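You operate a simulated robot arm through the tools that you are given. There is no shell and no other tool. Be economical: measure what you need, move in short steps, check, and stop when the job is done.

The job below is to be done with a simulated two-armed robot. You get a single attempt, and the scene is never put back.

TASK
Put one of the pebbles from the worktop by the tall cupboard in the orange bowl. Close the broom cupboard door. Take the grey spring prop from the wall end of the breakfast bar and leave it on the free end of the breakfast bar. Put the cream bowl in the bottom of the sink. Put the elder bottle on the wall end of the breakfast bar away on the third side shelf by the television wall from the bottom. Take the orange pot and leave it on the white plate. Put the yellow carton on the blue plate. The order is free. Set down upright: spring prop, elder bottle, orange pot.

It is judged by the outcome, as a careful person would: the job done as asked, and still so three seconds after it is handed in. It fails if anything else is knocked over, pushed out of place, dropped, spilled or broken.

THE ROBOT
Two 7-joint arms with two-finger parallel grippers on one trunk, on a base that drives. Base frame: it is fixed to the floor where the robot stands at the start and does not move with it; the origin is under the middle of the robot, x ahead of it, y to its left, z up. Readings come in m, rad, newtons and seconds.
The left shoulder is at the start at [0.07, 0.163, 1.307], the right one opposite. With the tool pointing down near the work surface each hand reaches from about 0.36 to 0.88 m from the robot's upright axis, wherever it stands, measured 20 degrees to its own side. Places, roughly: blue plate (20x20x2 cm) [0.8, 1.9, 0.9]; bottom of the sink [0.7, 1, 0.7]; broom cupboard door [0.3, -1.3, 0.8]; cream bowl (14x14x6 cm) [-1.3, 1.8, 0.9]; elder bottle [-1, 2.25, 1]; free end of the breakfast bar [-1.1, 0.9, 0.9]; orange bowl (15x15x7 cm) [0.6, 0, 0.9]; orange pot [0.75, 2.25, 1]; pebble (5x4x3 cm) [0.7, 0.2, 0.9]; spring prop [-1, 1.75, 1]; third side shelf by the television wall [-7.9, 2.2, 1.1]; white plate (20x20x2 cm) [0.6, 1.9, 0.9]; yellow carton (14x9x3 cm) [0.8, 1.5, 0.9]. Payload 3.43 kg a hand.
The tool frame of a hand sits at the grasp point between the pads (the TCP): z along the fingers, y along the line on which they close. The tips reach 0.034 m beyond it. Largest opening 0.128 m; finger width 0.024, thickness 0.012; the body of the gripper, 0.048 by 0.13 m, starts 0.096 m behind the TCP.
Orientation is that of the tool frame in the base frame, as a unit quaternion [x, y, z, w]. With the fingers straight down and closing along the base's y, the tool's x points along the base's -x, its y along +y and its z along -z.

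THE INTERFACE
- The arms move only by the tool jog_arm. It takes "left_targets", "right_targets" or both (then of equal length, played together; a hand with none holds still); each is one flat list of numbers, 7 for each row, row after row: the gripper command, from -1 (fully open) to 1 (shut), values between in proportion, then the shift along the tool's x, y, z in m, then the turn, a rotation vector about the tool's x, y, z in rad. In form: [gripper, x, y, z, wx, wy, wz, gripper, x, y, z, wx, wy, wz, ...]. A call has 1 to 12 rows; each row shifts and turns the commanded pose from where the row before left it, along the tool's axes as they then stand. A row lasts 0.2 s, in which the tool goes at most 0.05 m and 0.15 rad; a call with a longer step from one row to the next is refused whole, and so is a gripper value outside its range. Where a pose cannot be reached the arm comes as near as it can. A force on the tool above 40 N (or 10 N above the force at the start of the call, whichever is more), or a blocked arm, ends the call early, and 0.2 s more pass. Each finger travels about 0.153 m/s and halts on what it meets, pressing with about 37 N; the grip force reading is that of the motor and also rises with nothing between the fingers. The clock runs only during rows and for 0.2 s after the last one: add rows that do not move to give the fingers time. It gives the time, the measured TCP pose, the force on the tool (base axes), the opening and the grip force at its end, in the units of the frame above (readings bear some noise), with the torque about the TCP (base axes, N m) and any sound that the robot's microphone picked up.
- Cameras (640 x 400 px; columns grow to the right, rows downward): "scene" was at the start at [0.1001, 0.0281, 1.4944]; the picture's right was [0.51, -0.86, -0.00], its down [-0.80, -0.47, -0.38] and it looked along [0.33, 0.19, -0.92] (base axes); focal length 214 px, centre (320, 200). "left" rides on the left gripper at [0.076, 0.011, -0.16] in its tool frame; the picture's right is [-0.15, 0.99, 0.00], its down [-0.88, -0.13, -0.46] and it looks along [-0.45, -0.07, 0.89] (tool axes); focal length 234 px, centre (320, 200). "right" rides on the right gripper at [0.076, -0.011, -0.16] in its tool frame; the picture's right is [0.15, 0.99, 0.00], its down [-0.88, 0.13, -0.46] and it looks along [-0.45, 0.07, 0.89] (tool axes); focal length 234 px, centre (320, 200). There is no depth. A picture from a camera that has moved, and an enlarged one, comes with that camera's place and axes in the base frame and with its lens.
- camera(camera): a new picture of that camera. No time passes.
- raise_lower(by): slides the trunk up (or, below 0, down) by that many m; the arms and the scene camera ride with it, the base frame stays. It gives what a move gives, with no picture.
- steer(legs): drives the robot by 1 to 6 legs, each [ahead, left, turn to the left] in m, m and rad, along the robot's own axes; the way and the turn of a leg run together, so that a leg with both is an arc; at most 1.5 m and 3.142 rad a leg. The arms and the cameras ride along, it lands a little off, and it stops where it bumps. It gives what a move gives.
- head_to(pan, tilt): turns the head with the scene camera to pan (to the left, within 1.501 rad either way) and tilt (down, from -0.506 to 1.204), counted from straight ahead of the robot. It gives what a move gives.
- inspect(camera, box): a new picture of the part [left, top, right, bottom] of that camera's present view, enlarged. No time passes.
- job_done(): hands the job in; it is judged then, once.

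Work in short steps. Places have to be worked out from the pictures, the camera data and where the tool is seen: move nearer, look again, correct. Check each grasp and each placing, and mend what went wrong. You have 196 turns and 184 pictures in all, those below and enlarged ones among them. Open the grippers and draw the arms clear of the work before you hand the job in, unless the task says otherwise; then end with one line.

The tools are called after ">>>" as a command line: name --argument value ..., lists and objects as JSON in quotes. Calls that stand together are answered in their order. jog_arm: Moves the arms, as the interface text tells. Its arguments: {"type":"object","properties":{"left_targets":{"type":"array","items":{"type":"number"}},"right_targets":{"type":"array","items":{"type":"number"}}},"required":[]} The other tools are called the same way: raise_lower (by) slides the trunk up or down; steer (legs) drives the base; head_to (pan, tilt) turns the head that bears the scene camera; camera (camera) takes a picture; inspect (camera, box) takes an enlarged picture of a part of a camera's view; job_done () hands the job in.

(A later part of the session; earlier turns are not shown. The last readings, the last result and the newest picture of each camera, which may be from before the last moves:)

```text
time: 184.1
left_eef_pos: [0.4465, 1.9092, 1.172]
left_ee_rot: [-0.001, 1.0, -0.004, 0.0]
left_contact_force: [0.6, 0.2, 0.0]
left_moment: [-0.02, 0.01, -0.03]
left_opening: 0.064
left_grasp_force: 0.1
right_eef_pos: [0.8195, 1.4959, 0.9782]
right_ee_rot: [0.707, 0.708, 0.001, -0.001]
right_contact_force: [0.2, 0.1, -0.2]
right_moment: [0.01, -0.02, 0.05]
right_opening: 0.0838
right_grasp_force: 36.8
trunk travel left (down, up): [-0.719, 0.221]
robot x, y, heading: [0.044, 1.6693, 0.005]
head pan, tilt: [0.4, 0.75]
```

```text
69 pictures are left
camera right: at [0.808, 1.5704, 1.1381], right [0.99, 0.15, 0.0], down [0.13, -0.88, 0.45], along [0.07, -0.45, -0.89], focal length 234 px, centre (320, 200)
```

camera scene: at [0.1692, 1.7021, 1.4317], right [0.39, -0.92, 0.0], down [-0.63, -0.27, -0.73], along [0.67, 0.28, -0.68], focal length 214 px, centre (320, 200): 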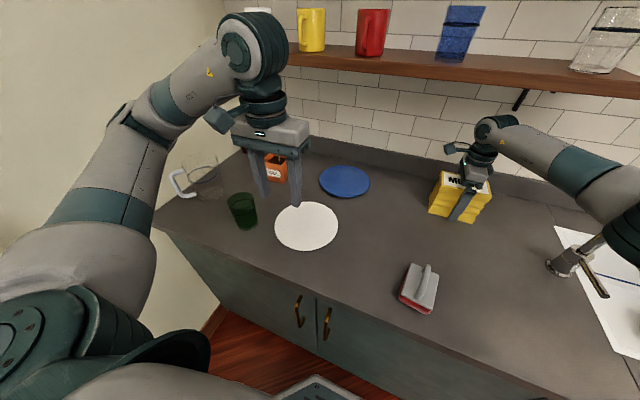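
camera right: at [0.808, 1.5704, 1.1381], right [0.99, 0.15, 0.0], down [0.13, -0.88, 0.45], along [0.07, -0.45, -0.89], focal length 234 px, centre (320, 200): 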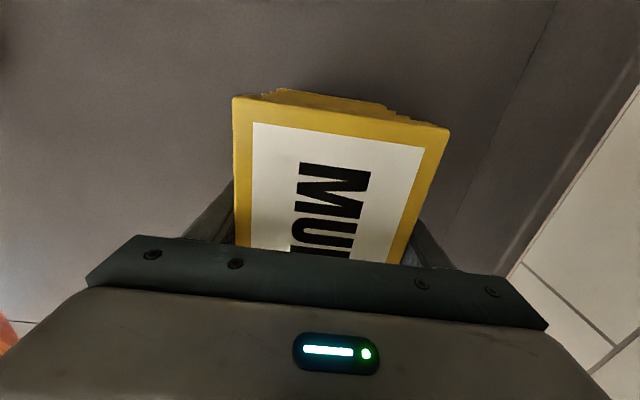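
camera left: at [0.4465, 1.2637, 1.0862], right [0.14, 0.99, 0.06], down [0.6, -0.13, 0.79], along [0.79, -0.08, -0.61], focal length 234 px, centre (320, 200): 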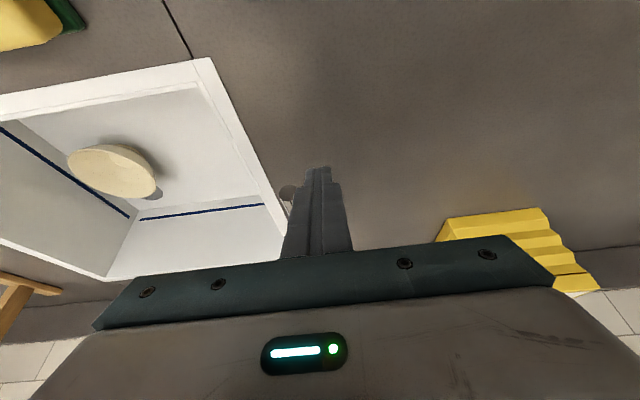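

Firm grip now. I pull the carton out from under the shelf, raise it, and tuck the left arm inward.

>>> jog_arm --right_targets '[-0.1, 0, -0.03, 0, 0, 0, 0, -0.1, 0, -0.03, 0, 0, 0, 0, -0.1, 0, -0.03, 0, 0, 0, 0, -0.1, 0, -0.03, 0, 0, 0, 0, -0.1, 0, 0, 0, 0, 0, 0]' --left_targets '[0, 0.01, -0.045, 0, 0, 0, 0, 0, 0.01, -0.045, 0, 0, 0, 0, 0, 0.01, -0.045, 0, 0, 0, 0, 0, 0.01, -0.045, 0, 0, 0, 0, 0, 0.01, 0, 0, 0, 0, 0]'

>>> raise_lower --by 0.04

>>> steer --legs '[[0.02, 0.18, 0]]'

>>> camera --camera "scene"

```text
time: 185.3
left_eef_pos: [0.3956, 1.7317, 1.1745]
left_ee_rot: [-0.003, 1.0, -0.004, -0.001]
left_contact_force: [0.3, 0.1, -0.1]
left_moment: [-0.05, -0.01, 0.02]
left_opening: 0.0641
left_grasp_force: 0.0
right_eef_pos: [0.6988, 1.4951, 0.9787]
right_ee_rot: [0.707, 0.708, 0.0, 0.0]
right_contact_force: [-1.4, -0.4, -0.8]
right_moment: [-0.05, 0.02, -0.01]
right_opening: 0.0843
right_grasp_force: 37.3
trunk travel left (down, up): [-0.719, 0.221]
robot x, y, heading: [0.0436, 1.669, 0.004]
head pan, tilt: [0.4, 0.75]
```

```text
time: 186.2
left_eef_pos: [0.397, 1.7301, 1.2149]
left_ee_rot: [-0.001, 1.0, -0.004, -0.001]
left_contact_force: [0.0, -1.2, 0.0]
left_moment: [0.03, -0.01, -0.02]
left_opening: 0.0642
left_grasp_force: 0.1
right_eef_pos: [0.6996, 1.4936, 1.0191]
right_ee_rot: [0.707, 0.707, 0.001, -0.001]
right_contact_force: [0.6, -0.3, 0.0]
right_moment: [0.02, -0.05, -0.01]
right_opening: 0.0841
right_grasp_force: 37.1
trunk travel left (down, up): [-0.759, 0.181]
robot x, y, heading: [0.0432, 1.6746, 0.003]
head pan, tilt: [0.4, 0.75]
```

```text
time: 187.7
left_eef_pos: [0.416, 1.908, 1.2154]
left_ee_rot: [0.001, 1.0, -0.003, -0.001]
left_contact_force: [0.2, -0.2, 1.1]
left_moment: [0.01, 0.0, 0.01]
left_opening: 0.0642
left_grasp_force: 0.0
right_eef_pos: [0.7185, 1.6698, 1.0204]
right_ee_rot: [0.708, 0.706, 0.001, -0.002]
right_contact_force: [0.2, 0.6, -0.3]
right_moment: [0.02, -0.03, 0.01]
right_opening: 0.0838
right_grasp_force: 37.5
trunk travel left (down, up): [-0.759, 0.181]
robot x, y, heading: [0.065, 1.8519, -0.007]
head pan, tilt: [0.4, 0.75]
```

```text
68 pictures are left
camera scene: at [0.1895, 1.8794, 1.4968], right [0.39, -0.92, 0.0], down [-0.63, -0.26, -0.73], along [0.67, 0.28, -0.68], focal length 214 px, centre (320, 200)
```

scene: 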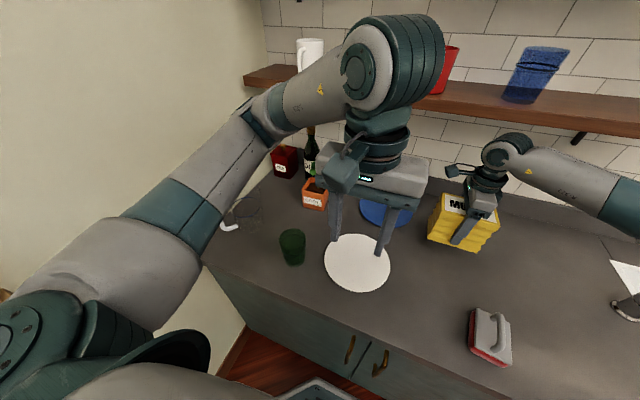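

The carton is out. I lower slightly to pass under the shelf, then move left and forward over the blue plate (centre about (0.823, 1.853)).

>>> raise_lower --by -0.032

>>> jog_arm --right_targets '[-0.1, 0.04, 0, 0, 0, 0, 0, -0.1, 0.04, 0, 0, 0, 0, 0, -0.1, 0.04, 0, 0, 0, 0, 0, -0.1, 0.04, 0, 0, 0, 0, 0, -0.1, 0.023, 0, 0, 0, 0, 0, -0.1, 0, 0.035, 0, 0, 0, 0, -0.1, 0, 0.035, 0, 0, 0, 0, -0.1, 0, 0, 0, 0, 0, 0]'

>>> camera --camera "right"

>>> head_to --pan -0.2 --tilt 0.7

>>> camera --camera "scene"

```text
time: 188.4
left_eef_pos: [0.4163, 1.9108, 1.1825]
left_ee_rot: [0.001, 1.0, -0.005, -0.001]
left_contact_force: [0.7, 1.0, -0.5]
left_moment: [0.0, 0.02, -0.01]
left_opening: 0.0641
left_grasp_force: 0.1
right_eef_pos: [0.7179, 1.6718, 0.9869]
right_ee_rot: [0.708, 0.706, 0.001, 0.0]
right_contact_force: [-0.1, 0.1, -1.5]
right_moment: [-0.03, -0.03, -0.01]
right_opening: 0.084
right_grasp_force: 37.0
trunk travel left (down, up): [-0.727, 0.213]
robot x, y, heading: [0.0635, 1.8504, -0.008]
head pan, tilt: [0.4, 0.75]
```

```text
time: 190.2
left_eef_pos: [0.4169, 1.9092, 1.1837]
left_ee_rot: [0.001, 1.0, -0.004, -0.002]
left_contact_force: [-0.3, -0.4, 0.0]
left_moment: [0.0, -0.03, 0.0]
left_opening: 0.0641
left_grasp_force: 0.1
right_eef_pos: [0.7888, 1.8527, 0.9903]
right_ee_rot: [0.708, 0.706, 0.001, -0.002]
right_contact_force: [-0.1, 0.1, 0.2]
right_moment: [-0.01, 0.0, 0.01]
right_opening: 0.0841
right_grasp_force: 37.0
trunk travel left (down, up): [-0.727, 0.213]
robot x, y, heading: [0.0622, 1.8506, -0.002]
head pan, tilt: [0.4, 0.75]
```

```text
67 pictures are left
camera right: at [0.7786, 1.9279, 1.1515], right [0.99, 0.14, 0.0], down [0.13, -0.88, 0.45], along [0.07, -0.45, -0.89], focal length 234 px, centre (320, 200)
```

right: 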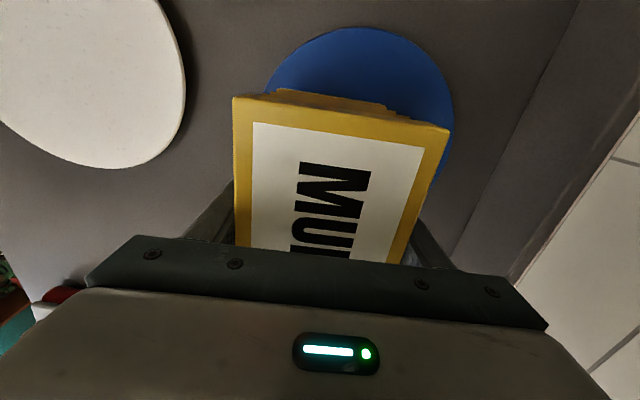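

```text
time: 191.2
left_eef_pos: [0.4159, 1.9093, 1.1826]
left_ee_rot: [0.002, 1.0, -0.004, -0.001]
left_contact_force: [1.4, -0.6, 0.3]
left_moment: [0.0, -0.01, 0.04]
left_opening: 0.064
left_grasp_force: 0.0
right_eef_pos: [0.7892, 1.8531, 0.9906]
right_ee_rot: [0.708, 0.706, 0.001, -0.001]
right_contact_force: [0.0, -0.1, -0.7]
right_moment: [0.01, -0.01, 0.02]
right_opening: 0.0839
right_grasp_force: 36.5
trunk travel left (down, up): [-0.727, 0.213]
robot x, y, heading: [0.0606, 1.8509, -0.006]
head pan, tilt: [-0.201, 0.7]
```

```text
66 pictures are left
camera scene: at [0.1964, 1.832, 1.469], right [-0.2, -0.98, 0.0], down [-0.63, 0.13, -0.76], along [0.75, -0.15, -0.64], focal length 214 px, centre (320, 200)
```

scene: 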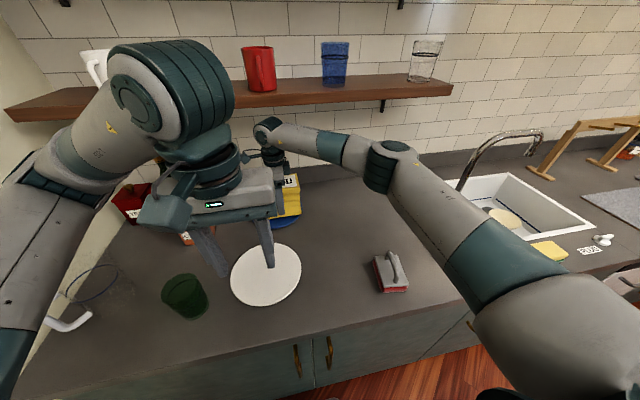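

Blue plate centre is (0.82, 1.87). I shift the last 2.6 cm in both axes, then lower.

>>> jog_arm --right_targets '[-0.1, 0.025, 0.026, 0, 0, 0, 0, -0.1, 0, 0, 0, 0, 0, 0]'

>>> raise_lower --by -0.018

>>> inspect --camera "scene" --box '[210, 100, 350, 240]'

```text
time: 191.8
left_eef_pos: [0.4155, 1.9074, 1.183]
left_ee_rot: [0.002, 1.0, -0.003, 0.0]
left_contact_force: [0.1, -0.3, 0.3]
left_moment: [0.02, 0.0, 0.03]
left_opening: 0.0641
left_grasp_force: 0.0
right_eef_pos: [0.8171, 1.8754, 0.9884]
right_ee_rot: [0.708, 0.706, 0.002, -0.002]
right_contact_force: [-0.5, -0.1, -0.5]
right_moment: [0.05, 0.0, 0.02]
right_opening: 0.0837
right_grasp_force: 37.1
trunk travel left (down, up): [-0.727, 0.213]
robot x, y, heading: [0.0634, 1.8485, -0.005]
head pan, tilt: [-0.201, 0.7]
```

```text
time: 192.5
left_eef_pos: [0.4152, 1.9086, 1.1651]
left_ee_rot: [0.002, 1.0, -0.002, -0.001]
left_contact_force: [0.2, -0.4, 0.0]
left_moment: [-0.02, 0.02, 0.01]
left_opening: 0.0638
left_grasp_force: 0.1
right_eef_pos: [0.8164, 1.8767, 0.9715]
right_ee_rot: [0.709, 0.705, 0.002, -0.002]
right_contact_force: [0.0, 0.6, -1.0]
right_moment: [0.0, 0.0, -0.02]
right_opening: 0.0837
right_grasp_force: 37.0
trunk travel left (down, up): [-0.709, 0.231]
robot x, y, heading: [0.0641, 1.8492, -0.002]
head pan, tilt: [-0.201, 0.7]
```

```text
2.86 times, centred on (280, 170) of scene
camera zoom: at [0.1959, 1.8314, 1.451], right [-0.2, -0.98, 0.0], down [-0.63, 0.13, -0.76], along [0.75, -0.15, -0.64], focal length 613 px, centre (434, 286)
```

zoom: 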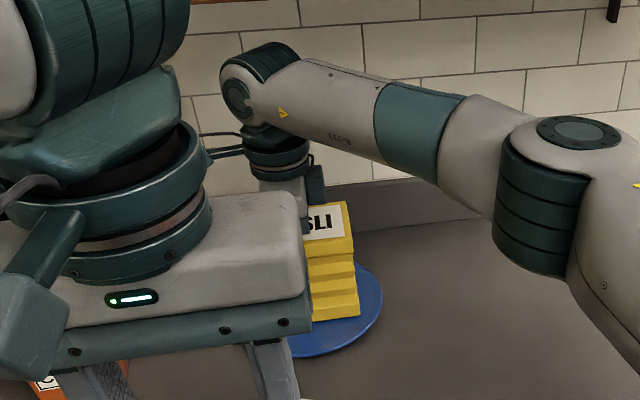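

Bottom is at about 0.919, near the plate surface. I lower slowly further.

>>> raise_lower --by -0.006

```text
time: 193.0
left_eef_pos: [0.4161, 1.9077, 1.1593]
left_ee_rot: [0.002, 1.0, -0.003, 0.001]
left_contact_force: [0.1, -0.3, 0.2]
left_moment: [0.02, -0.02, 0.0]
left_opening: 0.0641
left_grasp_force: 0.1
right_eef_pos: [0.8164, 1.8772, 0.9694]
right_ee_rot: [0.709, 0.706, 0.004, 0.001]
right_contact_force: [3.5, -1.2, 25.9]
right_moment: [-0.37, 0.71, 0.08]
right_opening: 0.0839
right_grasp_force: 37.1
trunk travel left (down, up): [-0.703, 0.237]
robot x, y, heading: [0.0661, 1.8484, -0.004]
head pan, tilt: [-0.201, 0.7]
```

Contact with the plate. I ease up 3 mm, then open and check.

>>> raise_lower --by 0.003

>>> jog_arm --right_targets '[-0.3, 0, 0, 0, 0, 0, 0, -0.5, 0, 0, 0, 0, 0, 0, -0.8, 0, 0, 0, 0, 0, 0, -1, 0, 0, 0, 0, 0, 0, -1, 0, 0, 0, 0, 0, 0]'

>>> camera --camera "right"

```text
time: 193.6
left_eef_pos: [0.4152, 1.909, 1.163]
left_ee_rot: [0.001, 1.0, -0.004, 0.0]
left_contact_force: [0.1, 1.2, -0.3]
left_moment: [-0.02, 0.01, -0.01]
left_opening: 0.0642
left_grasp_force: 0.0
right_eef_pos: [0.8159, 1.8766, 0.9688]
right_ee_rot: [0.709, 0.706, 0.002, -0.001]
right_contact_force: [4.8, 0.3, 18.7]
right_moment: [0.15, 0.06, -0.01]
right_opening: 0.0839
right_grasp_force: 37.0
trunk travel left (down, up): [-0.706, 0.234]
robot x, y, heading: [0.0634, 1.8505, -0.002]
head pan, tilt: [-0.201, 0.7]
```

```text
time: 194.8
left_eef_pos: [0.4169, 1.9097, 1.1615]
left_ee_rot: [0.002, 1.0, -0.003, -0.001]
left_contact_force: [-0.1, 0.2, -0.3]
left_moment: [0.01, 0.0, 0.03]
left_opening: 0.064
left_grasp_force: 0.0
right_eef_pos: [0.817, 1.8762, 0.9678]
right_ee_rot: [0.708, 0.706, 0.001, -0.001]
right_contact_force: [-0.8, -0.7, 0.9]
right_moment: [-0.01, 0.01, 0.0]
right_opening: 0.128
right_grasp_force: 0.1
trunk travel left (down, up): [-0.706, 0.234]
robot x, y, heading: [0.0621, 1.8469, -0.004]
head pan, tilt: [-0.201, 0.7]
```

```text
64 pictures are left
camera right: at [0.8065, 1.952, 1.1282], right [0.99, 0.14, 0.0], down [0.13, -0.88, 0.45], along [0.07, -0.45, -0.89], focal length 234 px, centre (320, 200)
```

right: 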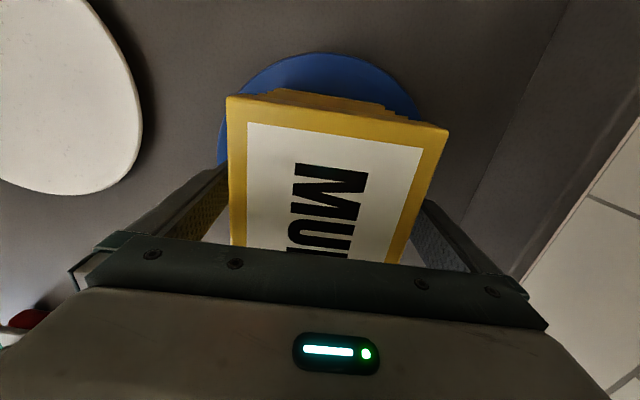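

The carton stands on the blue plate. I slide the hand out to the right, then back out from under the shelf and up.

>>> jog_arm --right_targets '[-1, -0.04, 0, -0.004, 0, 0, 0, -1, -0.04, 0, 0, 0, 0, 0, -1, -0.04, 0, 0, 0, 0, 0, -1, -0.04, 0, 0, 0, 0, 0, -1, -0.04, 0, 0, 0, 0, 0, -1, -0.03, 0, 0, 0, 0, 0, -1, 0, -0.045, 0, 0, 0, 0, -1, 0, -0.045, 0, 0, 0, 0, -1, 0, -0.045, 0, 0, 0, 0, -1, 0, -0.03, -0.03, 0, 0, 0, -1, 0, -0.02, -0.04, 0, 0, 0, -1, 0, 0, -0.05, 0, 0, 0]'

>>> camera --camera "scene"

```text
time: 197.4
left_eef_pos: [0.4161, 1.9087, 1.1624]
left_ee_rot: [0.001, 1.0, -0.004, -0.001]
left_contact_force: [0.0, -0.2, 0.2]
left_moment: [-0.01, 0.01, -0.05]
left_opening: 0.0639
left_grasp_force: 0.1
right_eef_pos: [0.6322, 1.6446, 1.0901]
right_ee_rot: [0.708, 0.706, 0.001, -0.001]
right_contact_force: [-0.1, -0.2, -0.1]
right_moment: [-0.01, 0.01, 0.0]
right_opening: 0.1279
right_grasp_force: 0.0
trunk travel left (down, up): [-0.706, 0.234]
robot x, y, heading: [0.0644, 1.8533, 0.0]
head pan, tilt: [-0.201, 0.7]
```

```text
63 pictures are left
camera scene: at [0.1959, 1.8323, 1.448], right [-0.2, -0.98, 0.0], down [-0.63, 0.13, -0.77], along [0.75, -0.16, -0.64], focal length 214 px, centre (320, 200)
```

scene: 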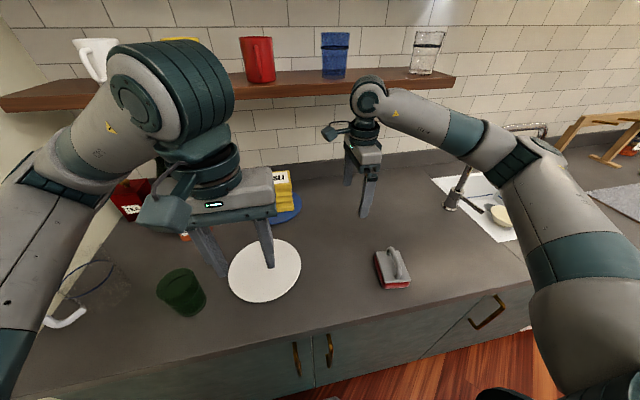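

Carton is placed. Now I look at the orange pot with the left hand camera.

>>> camera --camera "left"

```text
62 pictures are left
camera left: at [0.3397, 1.9221, 1.3213], right [0.15, 0.99, -0.01], down [0.88, -0.13, 0.46], along [0.45, -0.08, -0.89], focal length 234 px, centre (320, 200)
```

left: 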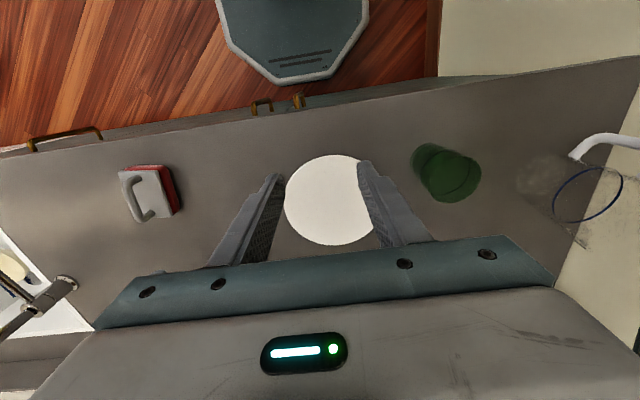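

White plate centre (0.545, 1.90); the pot is hidden. I lift and tuck the left hand, pull the right hand back a bit, shift left, and look with the head.

>>> jog_arm --left_targets '[0, 0.01, -0.015, -0.04, 0, 0, 0, 0, 0.01, -0.015, -0.04, 0, 0, 0, 0, 0.015, -0.015, -0.04, 0, 0, 0, 0, 0.015, -0.015, -0.04, 0, 0, 0, 0, 0.015, -0.015, -0.04, 0, 0, 0, 0, 0.015, -0.015, 0, 0, 0, 0]' --right_targets '[-1, 0, -0.03, -0.03, 0, 0, 0, -1, 0, -0.03, -0.03, 0, 0, 0, -1, 0, -0.03, -0.03, 0, 0, 0, -1, 0, -0.03, 0, 0, 0, 0, -1, 0, -0.03, 0, 0, 0, 0, -1, 0, 0, 0, 0, 0, 0]'

>>> steer --legs '[[-0.05, 0.12, 0]]'

>>> head_to --pan 0.45 --tilt 0.65

>>> camera --camera "scene"

```text
time: 198.8
left_eef_pos: [0.3346, 1.8174, 1.3649]
left_ee_rot: [0.002, 1.0, -0.002, -0.001]
left_contact_force: [-0.3, 0.7, -0.1]
left_moment: [0.01, 0.02, 0.03]
left_opening: 0.0641
left_grasp_force: 0.0
right_eef_pos: [0.4819, 1.6443, 1.1805]
right_ee_rot: [0.709, 0.706, 0.002, -0.002]
right_contact_force: [0.3, -0.8, -1.1]
right_moment: [0.05, -0.02, 0.0]
right_opening: 0.128
right_grasp_force: 0.0
trunk travel left (down, up): [-0.706, 0.234]
robot x, y, heading: [0.0622, 1.8467, -0.006]
head pan, tilt: [-0.201, 0.7]
```

```text
time: 200.1
left_eef_pos: [0.2856, 1.9377, 1.3645]
left_ee_rot: [0.003, 1.0, -0.004, -0.001]
left_contact_force: [0.8, -0.4, 0.9]
left_moment: [0.0, 0.03, 0.01]
left_opening: 0.0641
left_grasp_force: 0.0
right_eef_pos: [0.4325, 1.7647, 1.1794]
right_ee_rot: [0.71, 0.704, 0.002, -0.001]
right_contact_force: [-0.5, 0.5, -0.1]
right_moment: [-0.02, -0.01, 0.03]
right_opening: 0.128
right_grasp_force: 0.1
trunk travel left (down, up): [-0.706, 0.234]
robot x, y, heading: [0.0172, 1.9678, -0.0]
head pan, tilt: [-0.201, 0.7]
```

```text
time: 201.1
left_eef_pos: [0.2844, 1.9391, 1.3647]
left_ee_rot: [0.003, 1.0, -0.003, -0.001]
left_contact_force: [0.7, -0.4, 0.2]
left_moment: [0.01, -0.03, 0.05]
left_opening: 0.0641
left_grasp_force: 0.0
right_eef_pos: [0.432, 1.7654, 1.18]
right_ee_rot: [0.71, 0.704, 0.001, -0.001]
right_contact_force: [-0.8, 0.4, 0.5]
right_moment: [0.01, 0.02, -0.04]
right_opening: 0.1279
right_grasp_force: 0.1
trunk travel left (down, up): [-0.706, 0.234]
robot x, y, heading: [0.0119, 1.9715, -0.003]
head pan, tilt: [0.45, 0.649]
```

```text
61 pictures are left
camera scene: at [0.1425, 2.0064, 1.4523], right [0.43, -0.9, 0.0], down [-0.55, -0.26, -0.8], along [0.72, 0.34, -0.6], focal length 214 px, centre (320, 200)
```

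scene: 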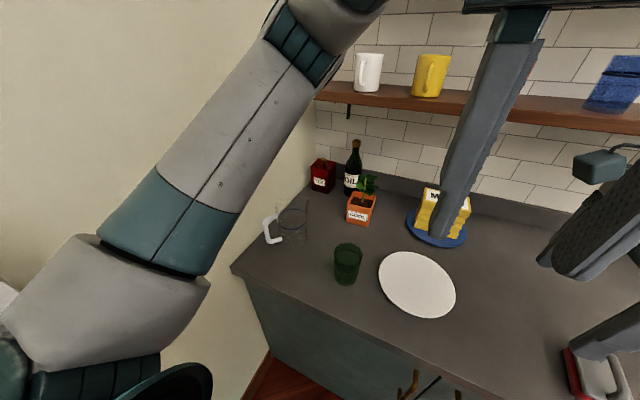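

Clear view of the pot (a small orange planter). I zoom in.

>>> inspect --camera "scene" --box '[290, 120, 430, 250]'

```text
3.08 times, centred on (360, 185) of scene
camera zoom: at [0.1425, 2.0064, 1.4523], right [0.43, -0.9, 0.0], down [-0.55, -0.26, -0.8], along [0.72, 0.34, -0.6], focal length 660 px, centre (197, 246)
```

zoom: 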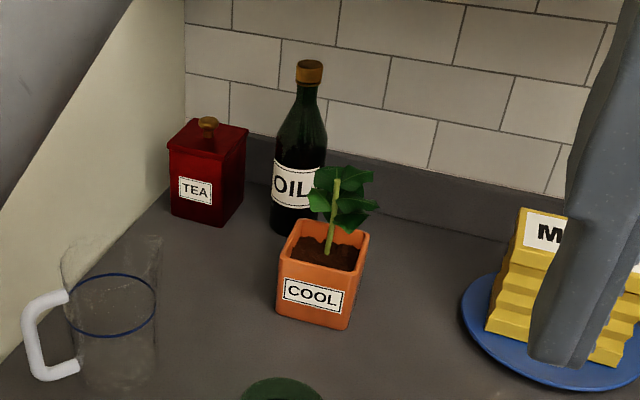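

The pot is a 9 cm square planter centred near (0.771, 2.13), rim z≈0.98, with a green glass at (0.49, 2.10) in front of it. I turn the right hand back to yaw 0.

>>> jog_arm --right_targets '[-1, 0, 0, 0, 0, 0, -0.143, -1, 0, 0, 0, 0, 0, -0.143, -1, 0, 0, 0, 0, 0, -0.143, -1, 0, 0, 0, 0, 0, -0.143, -1, 0, 0, 0, 0, 0, -0.143, -1, 0, 0, 0, 0, 0, -0.143, -1, 0, 0, 0, 0, 0, -0.143, -1, 0, 0, 0, 0, 0, -0.143, -1, 0, 0, 0, 0, 0, -0.143, -1, 0, 0, 0, 0, 0, -0.143, -1, 0, 0, 0, 0, 0, -0.143]'

>>> jog_arm --right_targets '[-1, 0, 0, 0, 0, -0.131, 0, -1, 0, 0, 0, 0, -0.131, 0, -1, 0, 0, 0, 0, -0.131, 0, -1, 0, 0, 0, 0, -0.131, 0, -1, 0, 0, 0, 0, -0.131, 0, -1, 0, 0, 0, 0, -0.131, 0, -1, 0, 0, 0, 0, 0, 0]'

>>> camera --camera "scene"

```text
time: 203.5
left_eef_pos: [0.2851, 1.9394, 1.3641]
left_ee_rot: [0.004, 1.0, -0.003, -0.001]
left_contact_force: [-0.3, -0.6, -1.1]
left_moment: [-0.03, -0.04, 0.01]
left_opening: 0.0639
left_grasp_force: 0.0
right_eef_pos: [0.4311, 1.7651, 1.1808]
right_ee_rot: [0.002, 1.0, 0.001, 0.0]
right_contact_force: [0.6, 0.2, 0.1]
right_moment: [-0.02, 0.01, -0.03]
right_opening: 0.128
right_grasp_force: 0.0
trunk travel left (down, up): [-0.706, 0.234]
robot x, y, heading: [0.0095, 1.9714, -0.012]
head pan, tilt: [0.45, 0.649]
```

```text
time: 205.1
left_eef_pos: [0.285, 1.9395, 1.3652]
left_ee_rot: [0.004, 1.0, -0.004, -0.001]
left_contact_force: [0.0, -1.2, 0.3]
left_moment: [-0.02, 0.01, -0.02]
left_opening: 0.0639
left_grasp_force: 0.0
right_eef_pos: [0.5052, 1.7767, 1.2307]
right_ee_rot: [0.003, 0.924, 0.0, 0.383]
right_contact_force: [0.2, 1.1, -0.6]
right_moment: [0.01, -0.01, -0.01]
right_opening: 0.128
right_grasp_force: 0.0
right hand out of reach, approached as far as the arm can: row 4, 5, 6
trunk travel left (down, up): [-0.706, 0.234]
robot x, y, heading: [0.0142, 1.9726, -0.006]
head pan, tilt: [0.45, 0.649]
```

```text
59 pictures are left
camera scene: at [0.1421, 2.007, 1.4524], right [0.43, -0.9, 0.0], down [-0.55, -0.26, -0.8], along [0.72, 0.34, -0.6], focal length 214 px, centre (320, 200)
```

scene: 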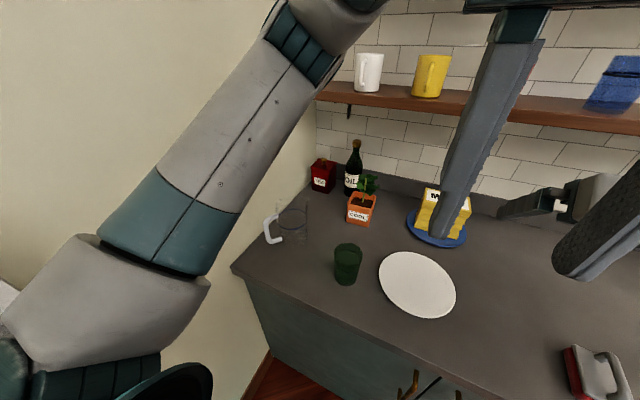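

Pitch set. I shift the robot left, raise the left hand, then move the right hand forward and across in front of the pot at a safe height.

>>> steer --legs '[[0.02, 0.12, 0]]'

>>> jog_arm --right_targets '[-1, -0.0276, 0, 0.0276, 0, 0, 0, -1, -0.0276, 0, 0.0276, 0, 0, 0, -1, -0.0276, 0, 0.0276, 0, 0, 0, -1, -0.014, 0.02, 0.014, 0, 0, 0, -1, 0, 0.04, 0, 0, 0, 0, -1, 0, 0.04, 0, 0, 0, 0, -1, 0, 0.04, 0, 0, 0, 0, -1, 0, 0.04, 0, 0, 0, 0, -1, 0, 0.04, 0, 0, 0, 0, -1, 0, 0, 0, 0, 0, 0]' --left_targets '[0, 0, 0, -0.04, 0, 0, 0, 0, 0, 0, -0.04, 0, 0, 0, 0, 0, 0, -0.03, 0, 0, 0, 0, 0, 0, 0, 0, 0, 0, 0, 0, 0, 0, 0, 0, 0, 0, 0, 0, 0, 0, 0, 0, 0, 0, 0, 0, 0, 0, 0, 0, 0, 0, 0, 0, 0, 0, 0, 0, 0, 0, 0, 0, 0, 0, 0, 0, 0, 0, 0, 0]'

>>> camera --camera "right"

>>> camera --camera "scene"

```text
time: 206.4
left_eef_pos: [0.3066, 2.052, 1.3645]
left_ee_rot: [0.001, 1.0, -0.005, -0.001]
left_contact_force: [0.2, -0.2, -0.5]
left_moment: [-0.01, 0.0, 0.0]
left_opening: 0.0639
left_grasp_force: 0.1
right_eef_pos: [0.5264, 1.8911, 1.2311]
right_ee_rot: [0.002, 0.924, 0.002, 0.382]
right_contact_force: [-0.8, 0.2, 0.5]
right_moment: [-0.01, -0.02, -0.01]
right_opening: 0.1279
right_grasp_force: 0.1
trunk travel left (down, up): [-0.706, 0.234]
robot x, y, heading: [0.0371, 2.0797, -0.002]
head pan, tilt: [0.45, 0.649]
stopped in leg 1: the robot was blocked; the commanded pose is now the measured one
```

```text
time: 208.6
left_eef_pos: [0.3075, 2.05, 1.4747]
left_ee_rot: [0.001, 1.0, -0.003, -0.001]
left_contact_force: [0.4, -0.3, 0.1]
left_moment: [-0.01, -0.04, 0.0]
left_opening: 0.064
left_grasp_force: 0.1
right_eef_pos: [0.6645, 2.1078, 1.2335]
right_ee_rot: [0.001, 0.924, 0.003, 0.382]
right_contact_force: [-0.4, -0.1, -0.4]
right_moment: [0.0, 0.03, 0.0]
right_opening: 0.128
right_grasp_force: 0.0
trunk travel left (down, up): [-0.706, 0.234]
robot x, y, heading: [0.0341, 2.0865, -0.004]
head pan, tilt: [0.45, 0.649]
```

```text
58 pictures are left
camera right: at [0.4984, 2.0972, 1.2937], right [-0.1, 0.99, -0.1], down [0.3, 0.13, 0.94], along [0.95, 0.07, -0.31], focal length 234 px, centre (320, 200)
```

right: 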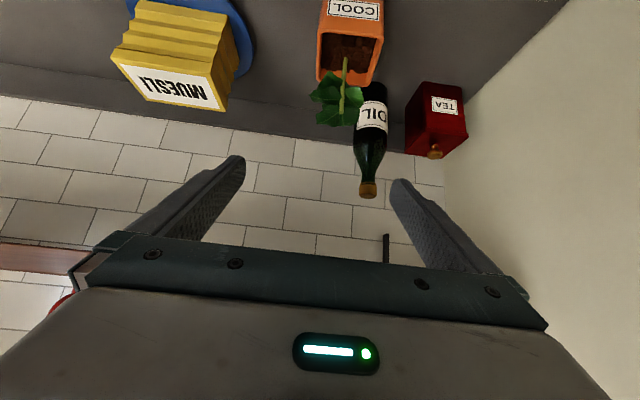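

```text
57 pictures are left
camera scene: at [0.1629, 2.1184, 1.4524], right [0.43, -0.9, 0.0], down [-0.55, -0.26, -0.8], along [0.72, 0.34, -0.6], focal length 214 px, centre (320, 200)
```

scene: 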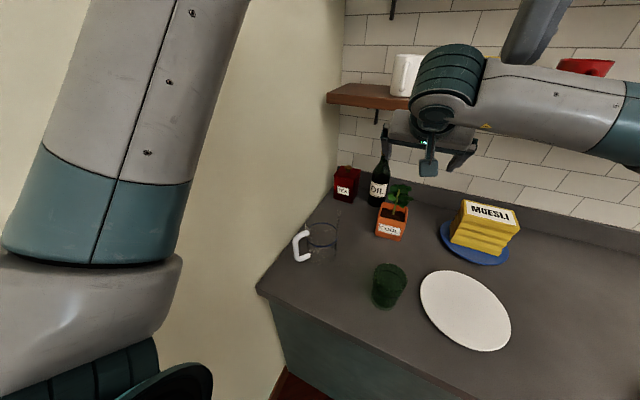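

Pot centre refined to (0.767, 2.133). I descend to the pre-grasp point in front and above it, with a small yaw to match its angle.

>>> jog_arm --right_targets '[-1, 0.0262, 0.005, 0.0262, -0.035, 0, -0.035, -1, 0.0262, 0.005, 0.0262, -0.035, 0, -0.035, -1, 0.0262, 0.005, 0.0262, 0, 0, 0, -1, 0.0262, 0.005, 0.0262, 0, 0, 0, -1, 0.0262, 0.005, 0.0262, 0, 0, 0, -1, 0, 0, 0, 0, 0, 0]'

>>> camera --camera "right"

>>> inspect --camera "scene" --box '[300, 90, 480, 320]'

```text
time: 210.0
left_eef_pos: [0.3084, 2.0511, 1.4741]
left_ee_rot: [0.001, 1.0, -0.003, -0.001]
left_contact_force: [-0.8, 0.4, 0.6]
left_moment: [-0.01, 0.02, -0.01]
left_opening: 0.0641
left_grasp_force: 0.0
right_eef_pos: [0.6598, 2.1346, 1.0478]
right_ee_rot: [-0.045, 0.923, 0.021, 0.381]
right_contact_force: [0.4, 0.2, -0.4]
right_moment: [0.0, -0.02, 0.02]
right_opening: 0.1279
right_grasp_force: 0.0
trunk travel left (down, up): [-0.706, 0.234]
robot x, y, heading: [0.0364, 2.0842, -0.002]
head pan, tilt: [0.45, 0.649]
```

```text
56 pictures are left
camera right: at [0.4955, 2.1069, 1.1079], right [-0.2, 0.97, -0.1], down [0.29, 0.15, 0.95], along [0.94, 0.16, -0.31], focal length 234 px, centre (320, 200)
```

right: 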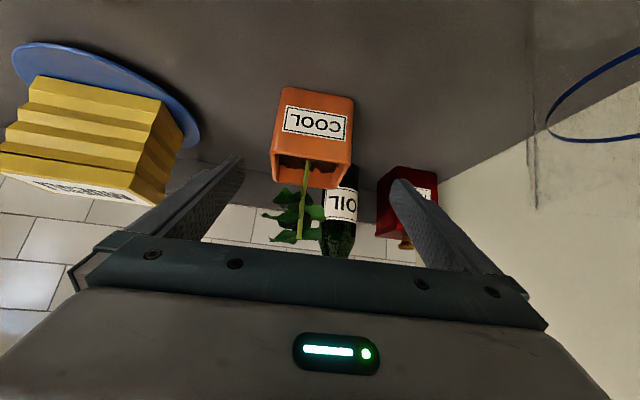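

```text
1.74 times, centred on (390, 205) of scene
camera zoom: at [0.1628, 2.1184, 1.4524], right [0.43, -0.9, 0.0], down [-0.55, -0.26, -0.8], along [0.72, 0.34, -0.6], focal length 373 px, centre (198, 191)
```

zoom: 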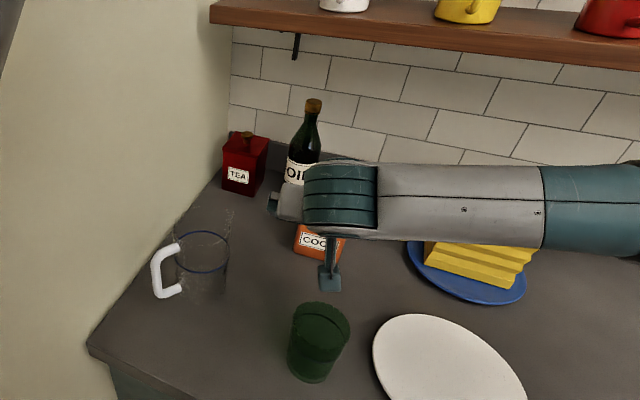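

The pot is centred. I advance along the tool axis so the fingers straddle it.

>>> jog_arm --right_targets '[-1, 0, -0.003, 0.035, 0, 0, 0, -1, 0, -0.003, 0.035, 0, 0, 0, -1, 0, -0.003, 0.035, 0, 0, 0, -1, 0, -0.002, 0.035, 0, 0, 0, -1, 0, 0, 0, 0, 0, 0]'

>>> camera --camera "right"

>>> inspect --camera "scene" --box '[300, 90, 480, 320]'

```text
time: 211.2
left_eef_pos: [0.3077, 2.0499, 1.4757]
left_ee_rot: [0.001, 1.0, -0.004, -0.001]
left_contact_force: [-0.3, 0.2, -0.2]
left_moment: [0.03, 0.0, -0.02]
left_opening: 0.0638
left_grasp_force: 0.1
right_eef_pos: [0.7601, 2.1361, 0.9472]
right_ee_rot: [-0.045, 0.923, 0.021, 0.382]
right_contact_force: [0.0, -1.0, 0.5]
right_moment: [0.01, 0.01, 0.0]
right_opening: 0.1281
right_grasp_force: 0.0
trunk travel left (down, up): [-0.706, 0.234]
robot x, y, heading: [0.0327, 2.0802, 0.001]
head pan, tilt: [0.45, 0.649]
```

```text
54 pictures are left
camera right: at [0.5958, 2.1072, 1.0077], right [-0.2, 0.97, -0.1], down [0.29, 0.16, 0.95], along [0.94, 0.16, -0.31], focal length 234 px, centre (320, 200)
```

right: 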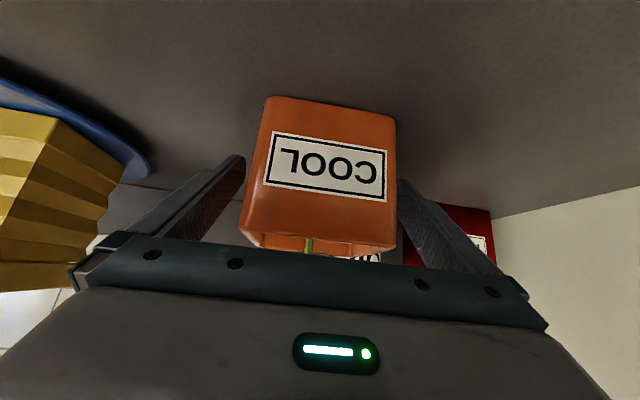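

```text
1.74 times, centred on (390, 205) of scene
camera zoom: at [0.1629, 2.1184, 1.4524], right [0.43, -0.9, 0.0], down [-0.55, -0.26, -0.8], along [0.72, 0.34, -0.6], focal length 373 px, centre (198, 191)
```

zoom: 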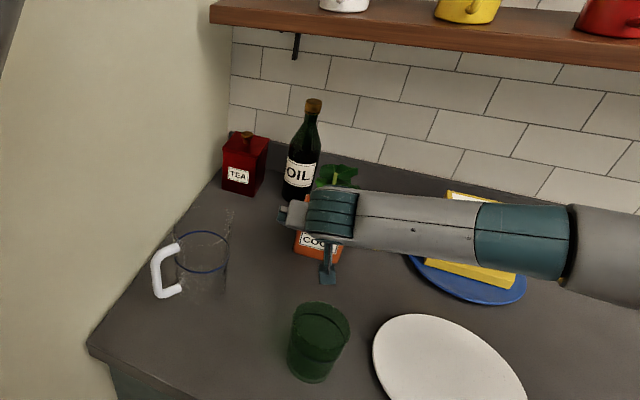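

The pot face shows my yaw correction was unnecessary; I undo it, then close gently.

>>> jog_arm --right_targets '[-1, 0, 0, 0, 0.035, 0, 0.035, -1, 0, 0, 0, 0.035, 0, 0.035, -0.6, 0, 0, 0, 0, 0, 0, -0.4, 0, 0, 0, 0, 0, 0, -0.2, 0, 0, 0, 0, 0, 0, 0, 0, 0, 0, 0, 0, 0, 0, 0, 0, 0, 0, 0, 0]'

>>> camera --camera "right"

```text
time: 212.8
left_eef_pos: [0.3082, 2.05, 1.4754]
left_ee_rot: [0.0, 1.0, -0.004, -0.001]
left_contact_force: [0.8, 0.9, -0.7]
left_moment: [0.02, -0.04, 0.0]
left_opening: 0.064
left_grasp_force: 0.2
right_eef_pos: [0.7603, 2.1357, 0.9473]
right_ee_rot: [0.001, 0.924, 0.002, 0.382]
right_contact_force: [0.5, 0.5, 2.5]
right_moment: [-0.06, 0.05, -0.14]
right_opening: 0.0901
right_grasp_force: 37.5
trunk travel left (down, up): [-0.706, 0.234]
robot x, y, heading: [0.0345, 2.0829, -0.005]
head pan, tilt: [0.45, 0.649]
```

```text
52 pictures are left
camera right: at [0.594, 2.1239, 1.0078], right [-0.1, 0.99, -0.1], down [0.3, 0.13, 0.95], along [0.95, 0.07, -0.31], focal length 234 px, centre (320, 200)
```

right: 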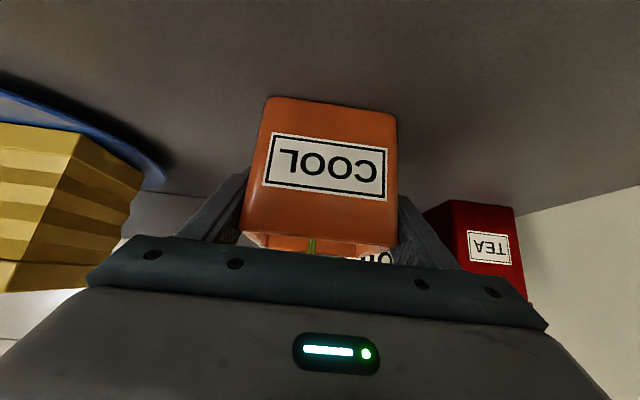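

Pot gripped at 9 cm. I lift with the trunk and verify.

>>> raise_lower --by 0.06

>>> inspect --camera "scene" --box '[300, 90, 480, 320]'

```text
time: 213.8
left_eef_pos: [0.3074, 2.0527, 1.535]
left_ee_rot: [0.001, 1.0, -0.004, -0.001]
left_contact_force: [0.4, -0.4, -0.3]
left_moment: [-0.01, -0.01, -0.03]
left_opening: 0.064
left_grasp_force: 0.1
right_eef_pos: [0.7608, 2.1359, 1.0074]
right_ee_rot: [0.001, 0.924, 0.001, 0.382]
right_contact_force: [0.1, -0.1, -5.5]
right_moment: [0.0, 0.01, -0.02]
right_opening: 0.0898
right_grasp_force: 36.7
trunk travel left (down, up): [-0.766, 0.174]
robot x, y, heading: [0.0323, 2.0889, -0.006]
head pan, tilt: [0.45, 0.649]
```

```text
1.74 times, centred on (390, 205) of scene
camera zoom: at [0.164, 2.1204, 1.5122], right [0.43, -0.9, 0.0], down [-0.55, -0.26, -0.8], along [0.72, 0.34, -0.61], focal length 373 px, centre (198, 191)
```

zoom: 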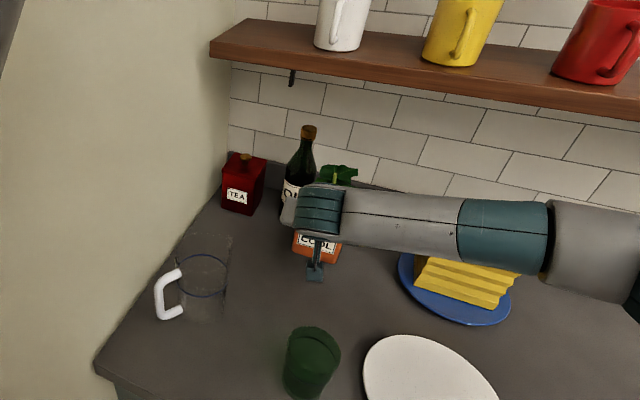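

The pot is lifted upright. I raise a bit more, back out and move to above the white plate by driving.

>>> raise_lower --by 0.05

>>> steer --legs '[[-0.11, 0, 0], [-0.1, -0.236, 0]]'

>>> camera --camera "right"

>>> camera --camera "scene"

```text
time: 214.7
left_eef_pos: [0.3091, 2.0541, 1.5837]
left_ee_rot: [0.001, 1.0, -0.004, -0.001]
left_contact_force: [-0.5, 0.5, -0.3]
left_moment: [0.05, 0.04, -0.01]
left_opening: 0.0642
left_grasp_force: 0.1
right_eef_pos: [0.761, 2.1373, 1.0558]
right_ee_rot: [0.002, 0.924, 0.001, 0.382]
right_contact_force: [-0.3, -0.8, -5.3]
right_moment: [0.04, 0.0, -0.01]
right_opening: 0.0898
right_grasp_force: 36.8
trunk travel left (down, up): [-0.816, 0.124]
robot x, y, heading: [0.0332, 2.0851, -0.001]
head pan, tilt: [0.45, 0.649]
```

```text
time: 215.9
left_eef_pos: [0.206, 2.0533, 1.5852]
left_ee_rot: [0.001, 1.0, -0.005, 0.0]
left_contact_force: [-1.0, 1.0, 0.2]
left_moment: [0.04, 0.0, -0.06]
left_opening: 0.064
left_grasp_force: 0.0
right_eef_pos: [0.6586, 2.1399, 1.0561]
right_ee_rot: [0.0, 0.924, 0.002, 0.382]
right_contact_force: [-0.5, -0.1, -4.7]
right_moment: [-0.02, -0.01, 0.0]
right_opening: 0.09
right_grasp_force: 37.1
trunk travel left (down, up): [-0.816, 0.124]
robot x, y, heading: [-0.0603, 2.0838, -0.0]
head pan, tilt: [0.45, 0.649]
stopped in leg 1: the robot was blocked; the commanded pose is now the measured one
```

```text
50 pictures are left
camera right: at [0.4931, 2.1271, 1.1168], right [-0.11, 0.99, -0.1], down [0.3, 0.13, 0.94], along [0.95, 0.07, -0.31], focal length 234 px, centre (320, 200)
```

right: 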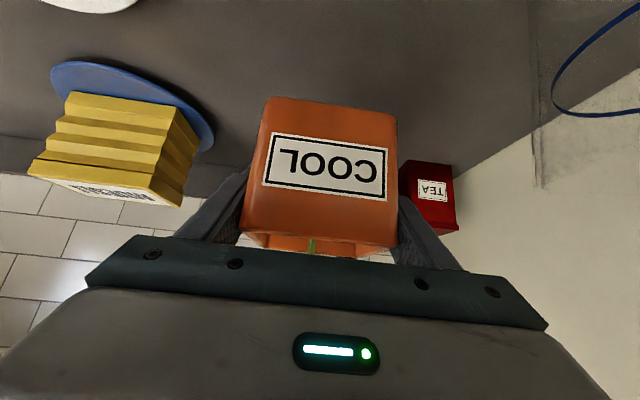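

```text
49 pictures are left
camera scene: at [0.0625, 2.121, 1.5623], right [0.43, -0.9, 0.0], down [-0.54, -0.26, -0.8], along [0.72, 0.34, -0.6], focal length 214 px, centre (320, 200)
```

scene: 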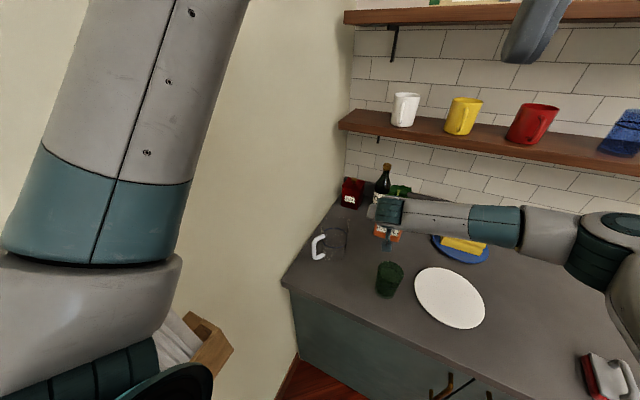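

The back-up was stopped, probably the robot's left side at the wall rack. I move right first, then back.

>>> steer --legs '[[0, -0.237, 0]]'

>>> head_to --pan 1.2 --tilt 0.45

>>> camera --camera "scene"

>>> camera --camera "right"

```text
time: 217.7
left_eef_pos: [0.2087, 1.821, 1.5862]
left_ee_rot: [0.0, 1.0, -0.007, -0.001]
left_contact_force: [0.3, -0.2, -0.8]
left_moment: [-0.04, 0.01, -0.03]
left_opening: 0.0643
left_grasp_force: 0.1
right_eef_pos: [0.6597, 1.9048, 1.0553]
right_ee_rot: [0.0, 0.925, 0.001, 0.381]
right_contact_force: [-0.2, 0.6, -4.5]
right_moment: [-0.01, 0.02, 0.0]
right_opening: 0.0901
right_grasp_force: 36.7
trunk travel left (down, up): [-0.816, 0.124]
robot x, y, heading: [-0.0687, 1.8479, -0.005]
head pan, tilt: [0.45, 0.649]
```

```text
time: 218.8
left_eef_pos: [0.2084, 1.8177, 1.585]
left_ee_rot: [0.001, 1.0, -0.005, -0.001]
left_contact_force: [-0.2, 0.8, 0.0]
left_moment: [0.01, 0.03, -0.02]
left_opening: 0.064
left_grasp_force: 0.1
right_eef_pos: [0.6587, 1.9048, 1.0562]
right_ee_rot: [0.0, 0.924, 0.001, 0.381]
right_contact_force: [-0.4, 0.4, -5.9]
right_moment: [-0.05, -0.02, -0.03]
right_opening: 0.0899
right_grasp_force: 37.0
trunk travel left (down, up): [-0.816, 0.124]
robot x, y, heading: [-0.0665, 1.8478, -0.004]
head pan, tilt: [1.201, 0.45]
```

```text
48 pictures are left
camera scene: at [0.0189, 1.9337, 1.5801], right [0.93, -0.37, 0.0], down [-0.16, -0.41, -0.9], along [0.33, 0.84, -0.44], focal length 214 px, centre (320, 200)
```

scene: 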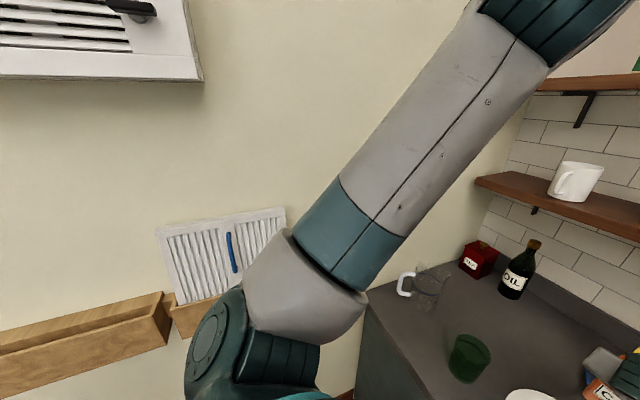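

```text
47 pictures are left
camera right: at [0.4937, 1.8916, 1.1167], right [-0.11, 0.99, -0.1], down [0.3, 0.13, 0.94], along [0.95, 0.07, -0.31], focal length 234 px, centre (320, 200)
```

right: 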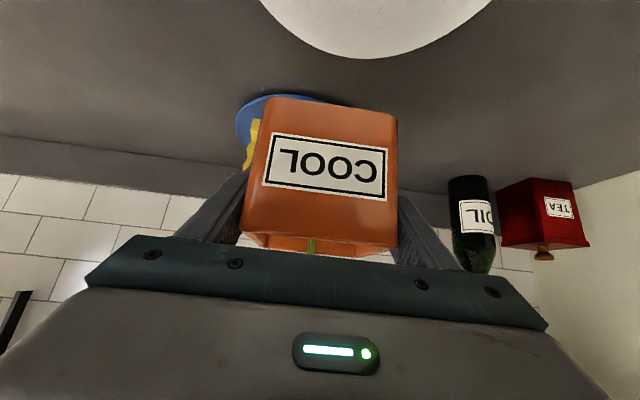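

The rack on the wall looks undisturbed. White plate centre is about (0.554, 1.918). I back up 0.115 to bring the pot over it.

>>> steer --legs '[[-0.115, 0.015, 0]]'

>>> head_to --pan 0.2 --tilt 0.75

>>> camera --camera "right"

>>> camera --camera "scene"

```text
time: 220.0
left_eef_pos: [0.0999, 1.8322, 1.5832]
left_ee_rot: [-0.001, 1.0, -0.005, -0.003]
left_contact_force: [-0.5, -0.3, 0.1]
left_moment: [0.03, -0.05, 0.02]
left_opening: 0.0641
left_grasp_force: 0.0
right_eef_pos: [0.5494, 1.9175, 1.0552]
right_ee_rot: [0.0, 0.925, 0.002, 0.38]
right_contact_force: [0.2, 0.9, -5.7]
right_moment: [0.03, 0.0, -0.08]
right_opening: 0.0904
right_grasp_force: 37.4
trunk travel left (down, up): [-0.816, 0.124]
robot x, y, heading: [-0.1764, 1.8605, -0.006]
head pan, tilt: [1.201, 0.45]
```

```text
time: 221.3
left_eef_pos: [0.0968, 1.8333, 1.5847]
left_ee_rot: [0.0, 1.0, -0.005, -0.001]
left_contact_force: [0.7, 0.5, -0.4]
left_moment: [0.03, 0.01, -0.01]
left_opening: 0.0639
left_grasp_force: 0.0
right_eef_pos: [0.5469, 1.9188, 1.0565]
right_ee_rot: [0.0, 0.924, 0.002, 0.381]
right_contact_force: [-0.8, -0.3, -5.2]
right_moment: [0.02, 0.01, -0.01]
right_opening: 0.0897
right_grasp_force: 37.0
trunk travel left (down, up): [-0.816, 0.124]
robot x, y, heading: [-0.1796, 1.8617, -0.001]
head pan, tilt: [0.201, 0.75]
```

```text
46 pictures are left
camera right: at [0.382, 1.9062, 1.1167], right [-0.11, 0.99, -0.1], down [0.3, 0.13, 0.94], along [0.95, 0.07, -0.31], focal length 234 px, centre (320, 200)
```

right: 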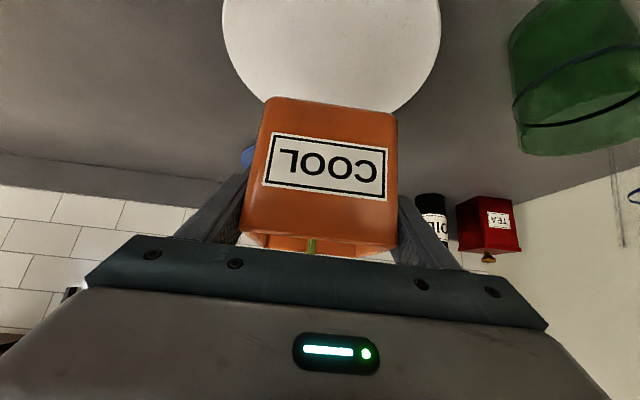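

```text
45 pictures are left
camera scene: at [-0.0452, 1.8787, 1.5537], right [0.2, -0.98, 0.0], down [-0.67, -0.14, -0.73], along [0.72, 0.14, -0.68], focal length 214 px, centre (320, 200)
```

scene: 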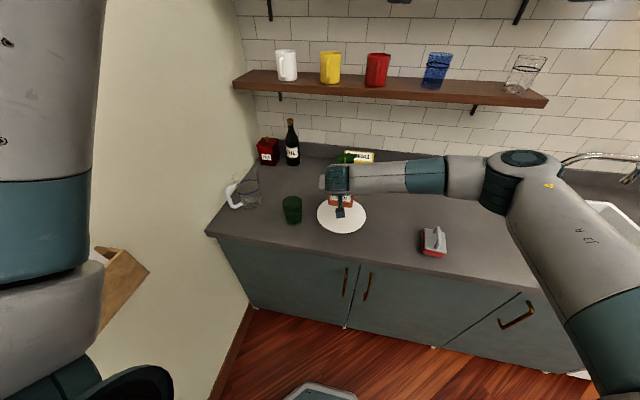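

Fine shift by about 1 cm, then lower toward the plate.

>>> jog_arm --right_targets '[0, 0.0085, -0.006, -0.0085, 0, 0, 0, 0, 0, 0, 0, 0, 0, 0]'

>>> raise_lower --by -0.087

>>> camera --camera "right"

```text
time: 221.9
left_eef_pos: [0.0967, 1.8331, 1.5856]
left_ee_rot: [0.0, 1.0, -0.005, 0.0]
left_contact_force: [-0.5, 0.5, -0.1]
left_moment: [0.02, 0.01, 0.01]
left_opening: 0.0638
left_grasp_force: 0.0
right_eef_pos: [0.5348, 1.9121, 1.0572]
right_ee_rot: [0.0, 0.925, 0.001, 0.381]
right_contact_force: [-0.5, -0.8, -5.2]
right_moment: [-0.04, 0.01, -0.01]
right_opening: 0.0901
right_grasp_force: 37.0
trunk travel left (down, up): [-0.816, 0.124]
robot x, y, heading: [-0.1775, 1.8675, -0.001]
head pan, tilt: [0.201, 0.75]
```

```text
time: 223.1
left_eef_pos: [0.0957, 1.8337, 1.4989]
left_ee_rot: [0.0, 1.0, -0.004, -0.002]
left_contact_force: [0.3, 0.2, -0.8]
left_moment: [-0.01, 0.02, -0.01]
left_opening: 0.0641
left_grasp_force: 0.1
right_eef_pos: [0.5343, 1.9119, 0.9713]
right_ee_rot: [0.0, 0.924, 0.002, 0.381]
right_contact_force: [-0.1, 0.5, -4.4]
right_moment: [0.02, 0.0, 0.03]
right_opening: 0.0898
right_grasp_force: 36.9
trunk travel left (down, up): [-0.729, 0.211]
robot x, y, heading: [-0.1738, 1.8643, 0.001]
head pan, tilt: [0.201, 0.75]
```

```text
44 pictures are left
camera right: at [0.3691, 1.9, 1.0312], right [-0.11, 0.99, -0.1], down [0.3, 0.13, 0.94], along [0.95, 0.07, -0.31], focal length 234 px, centre (320, 200)
```

right: 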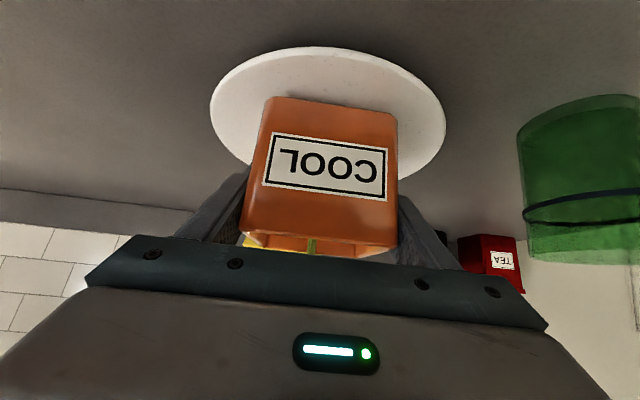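

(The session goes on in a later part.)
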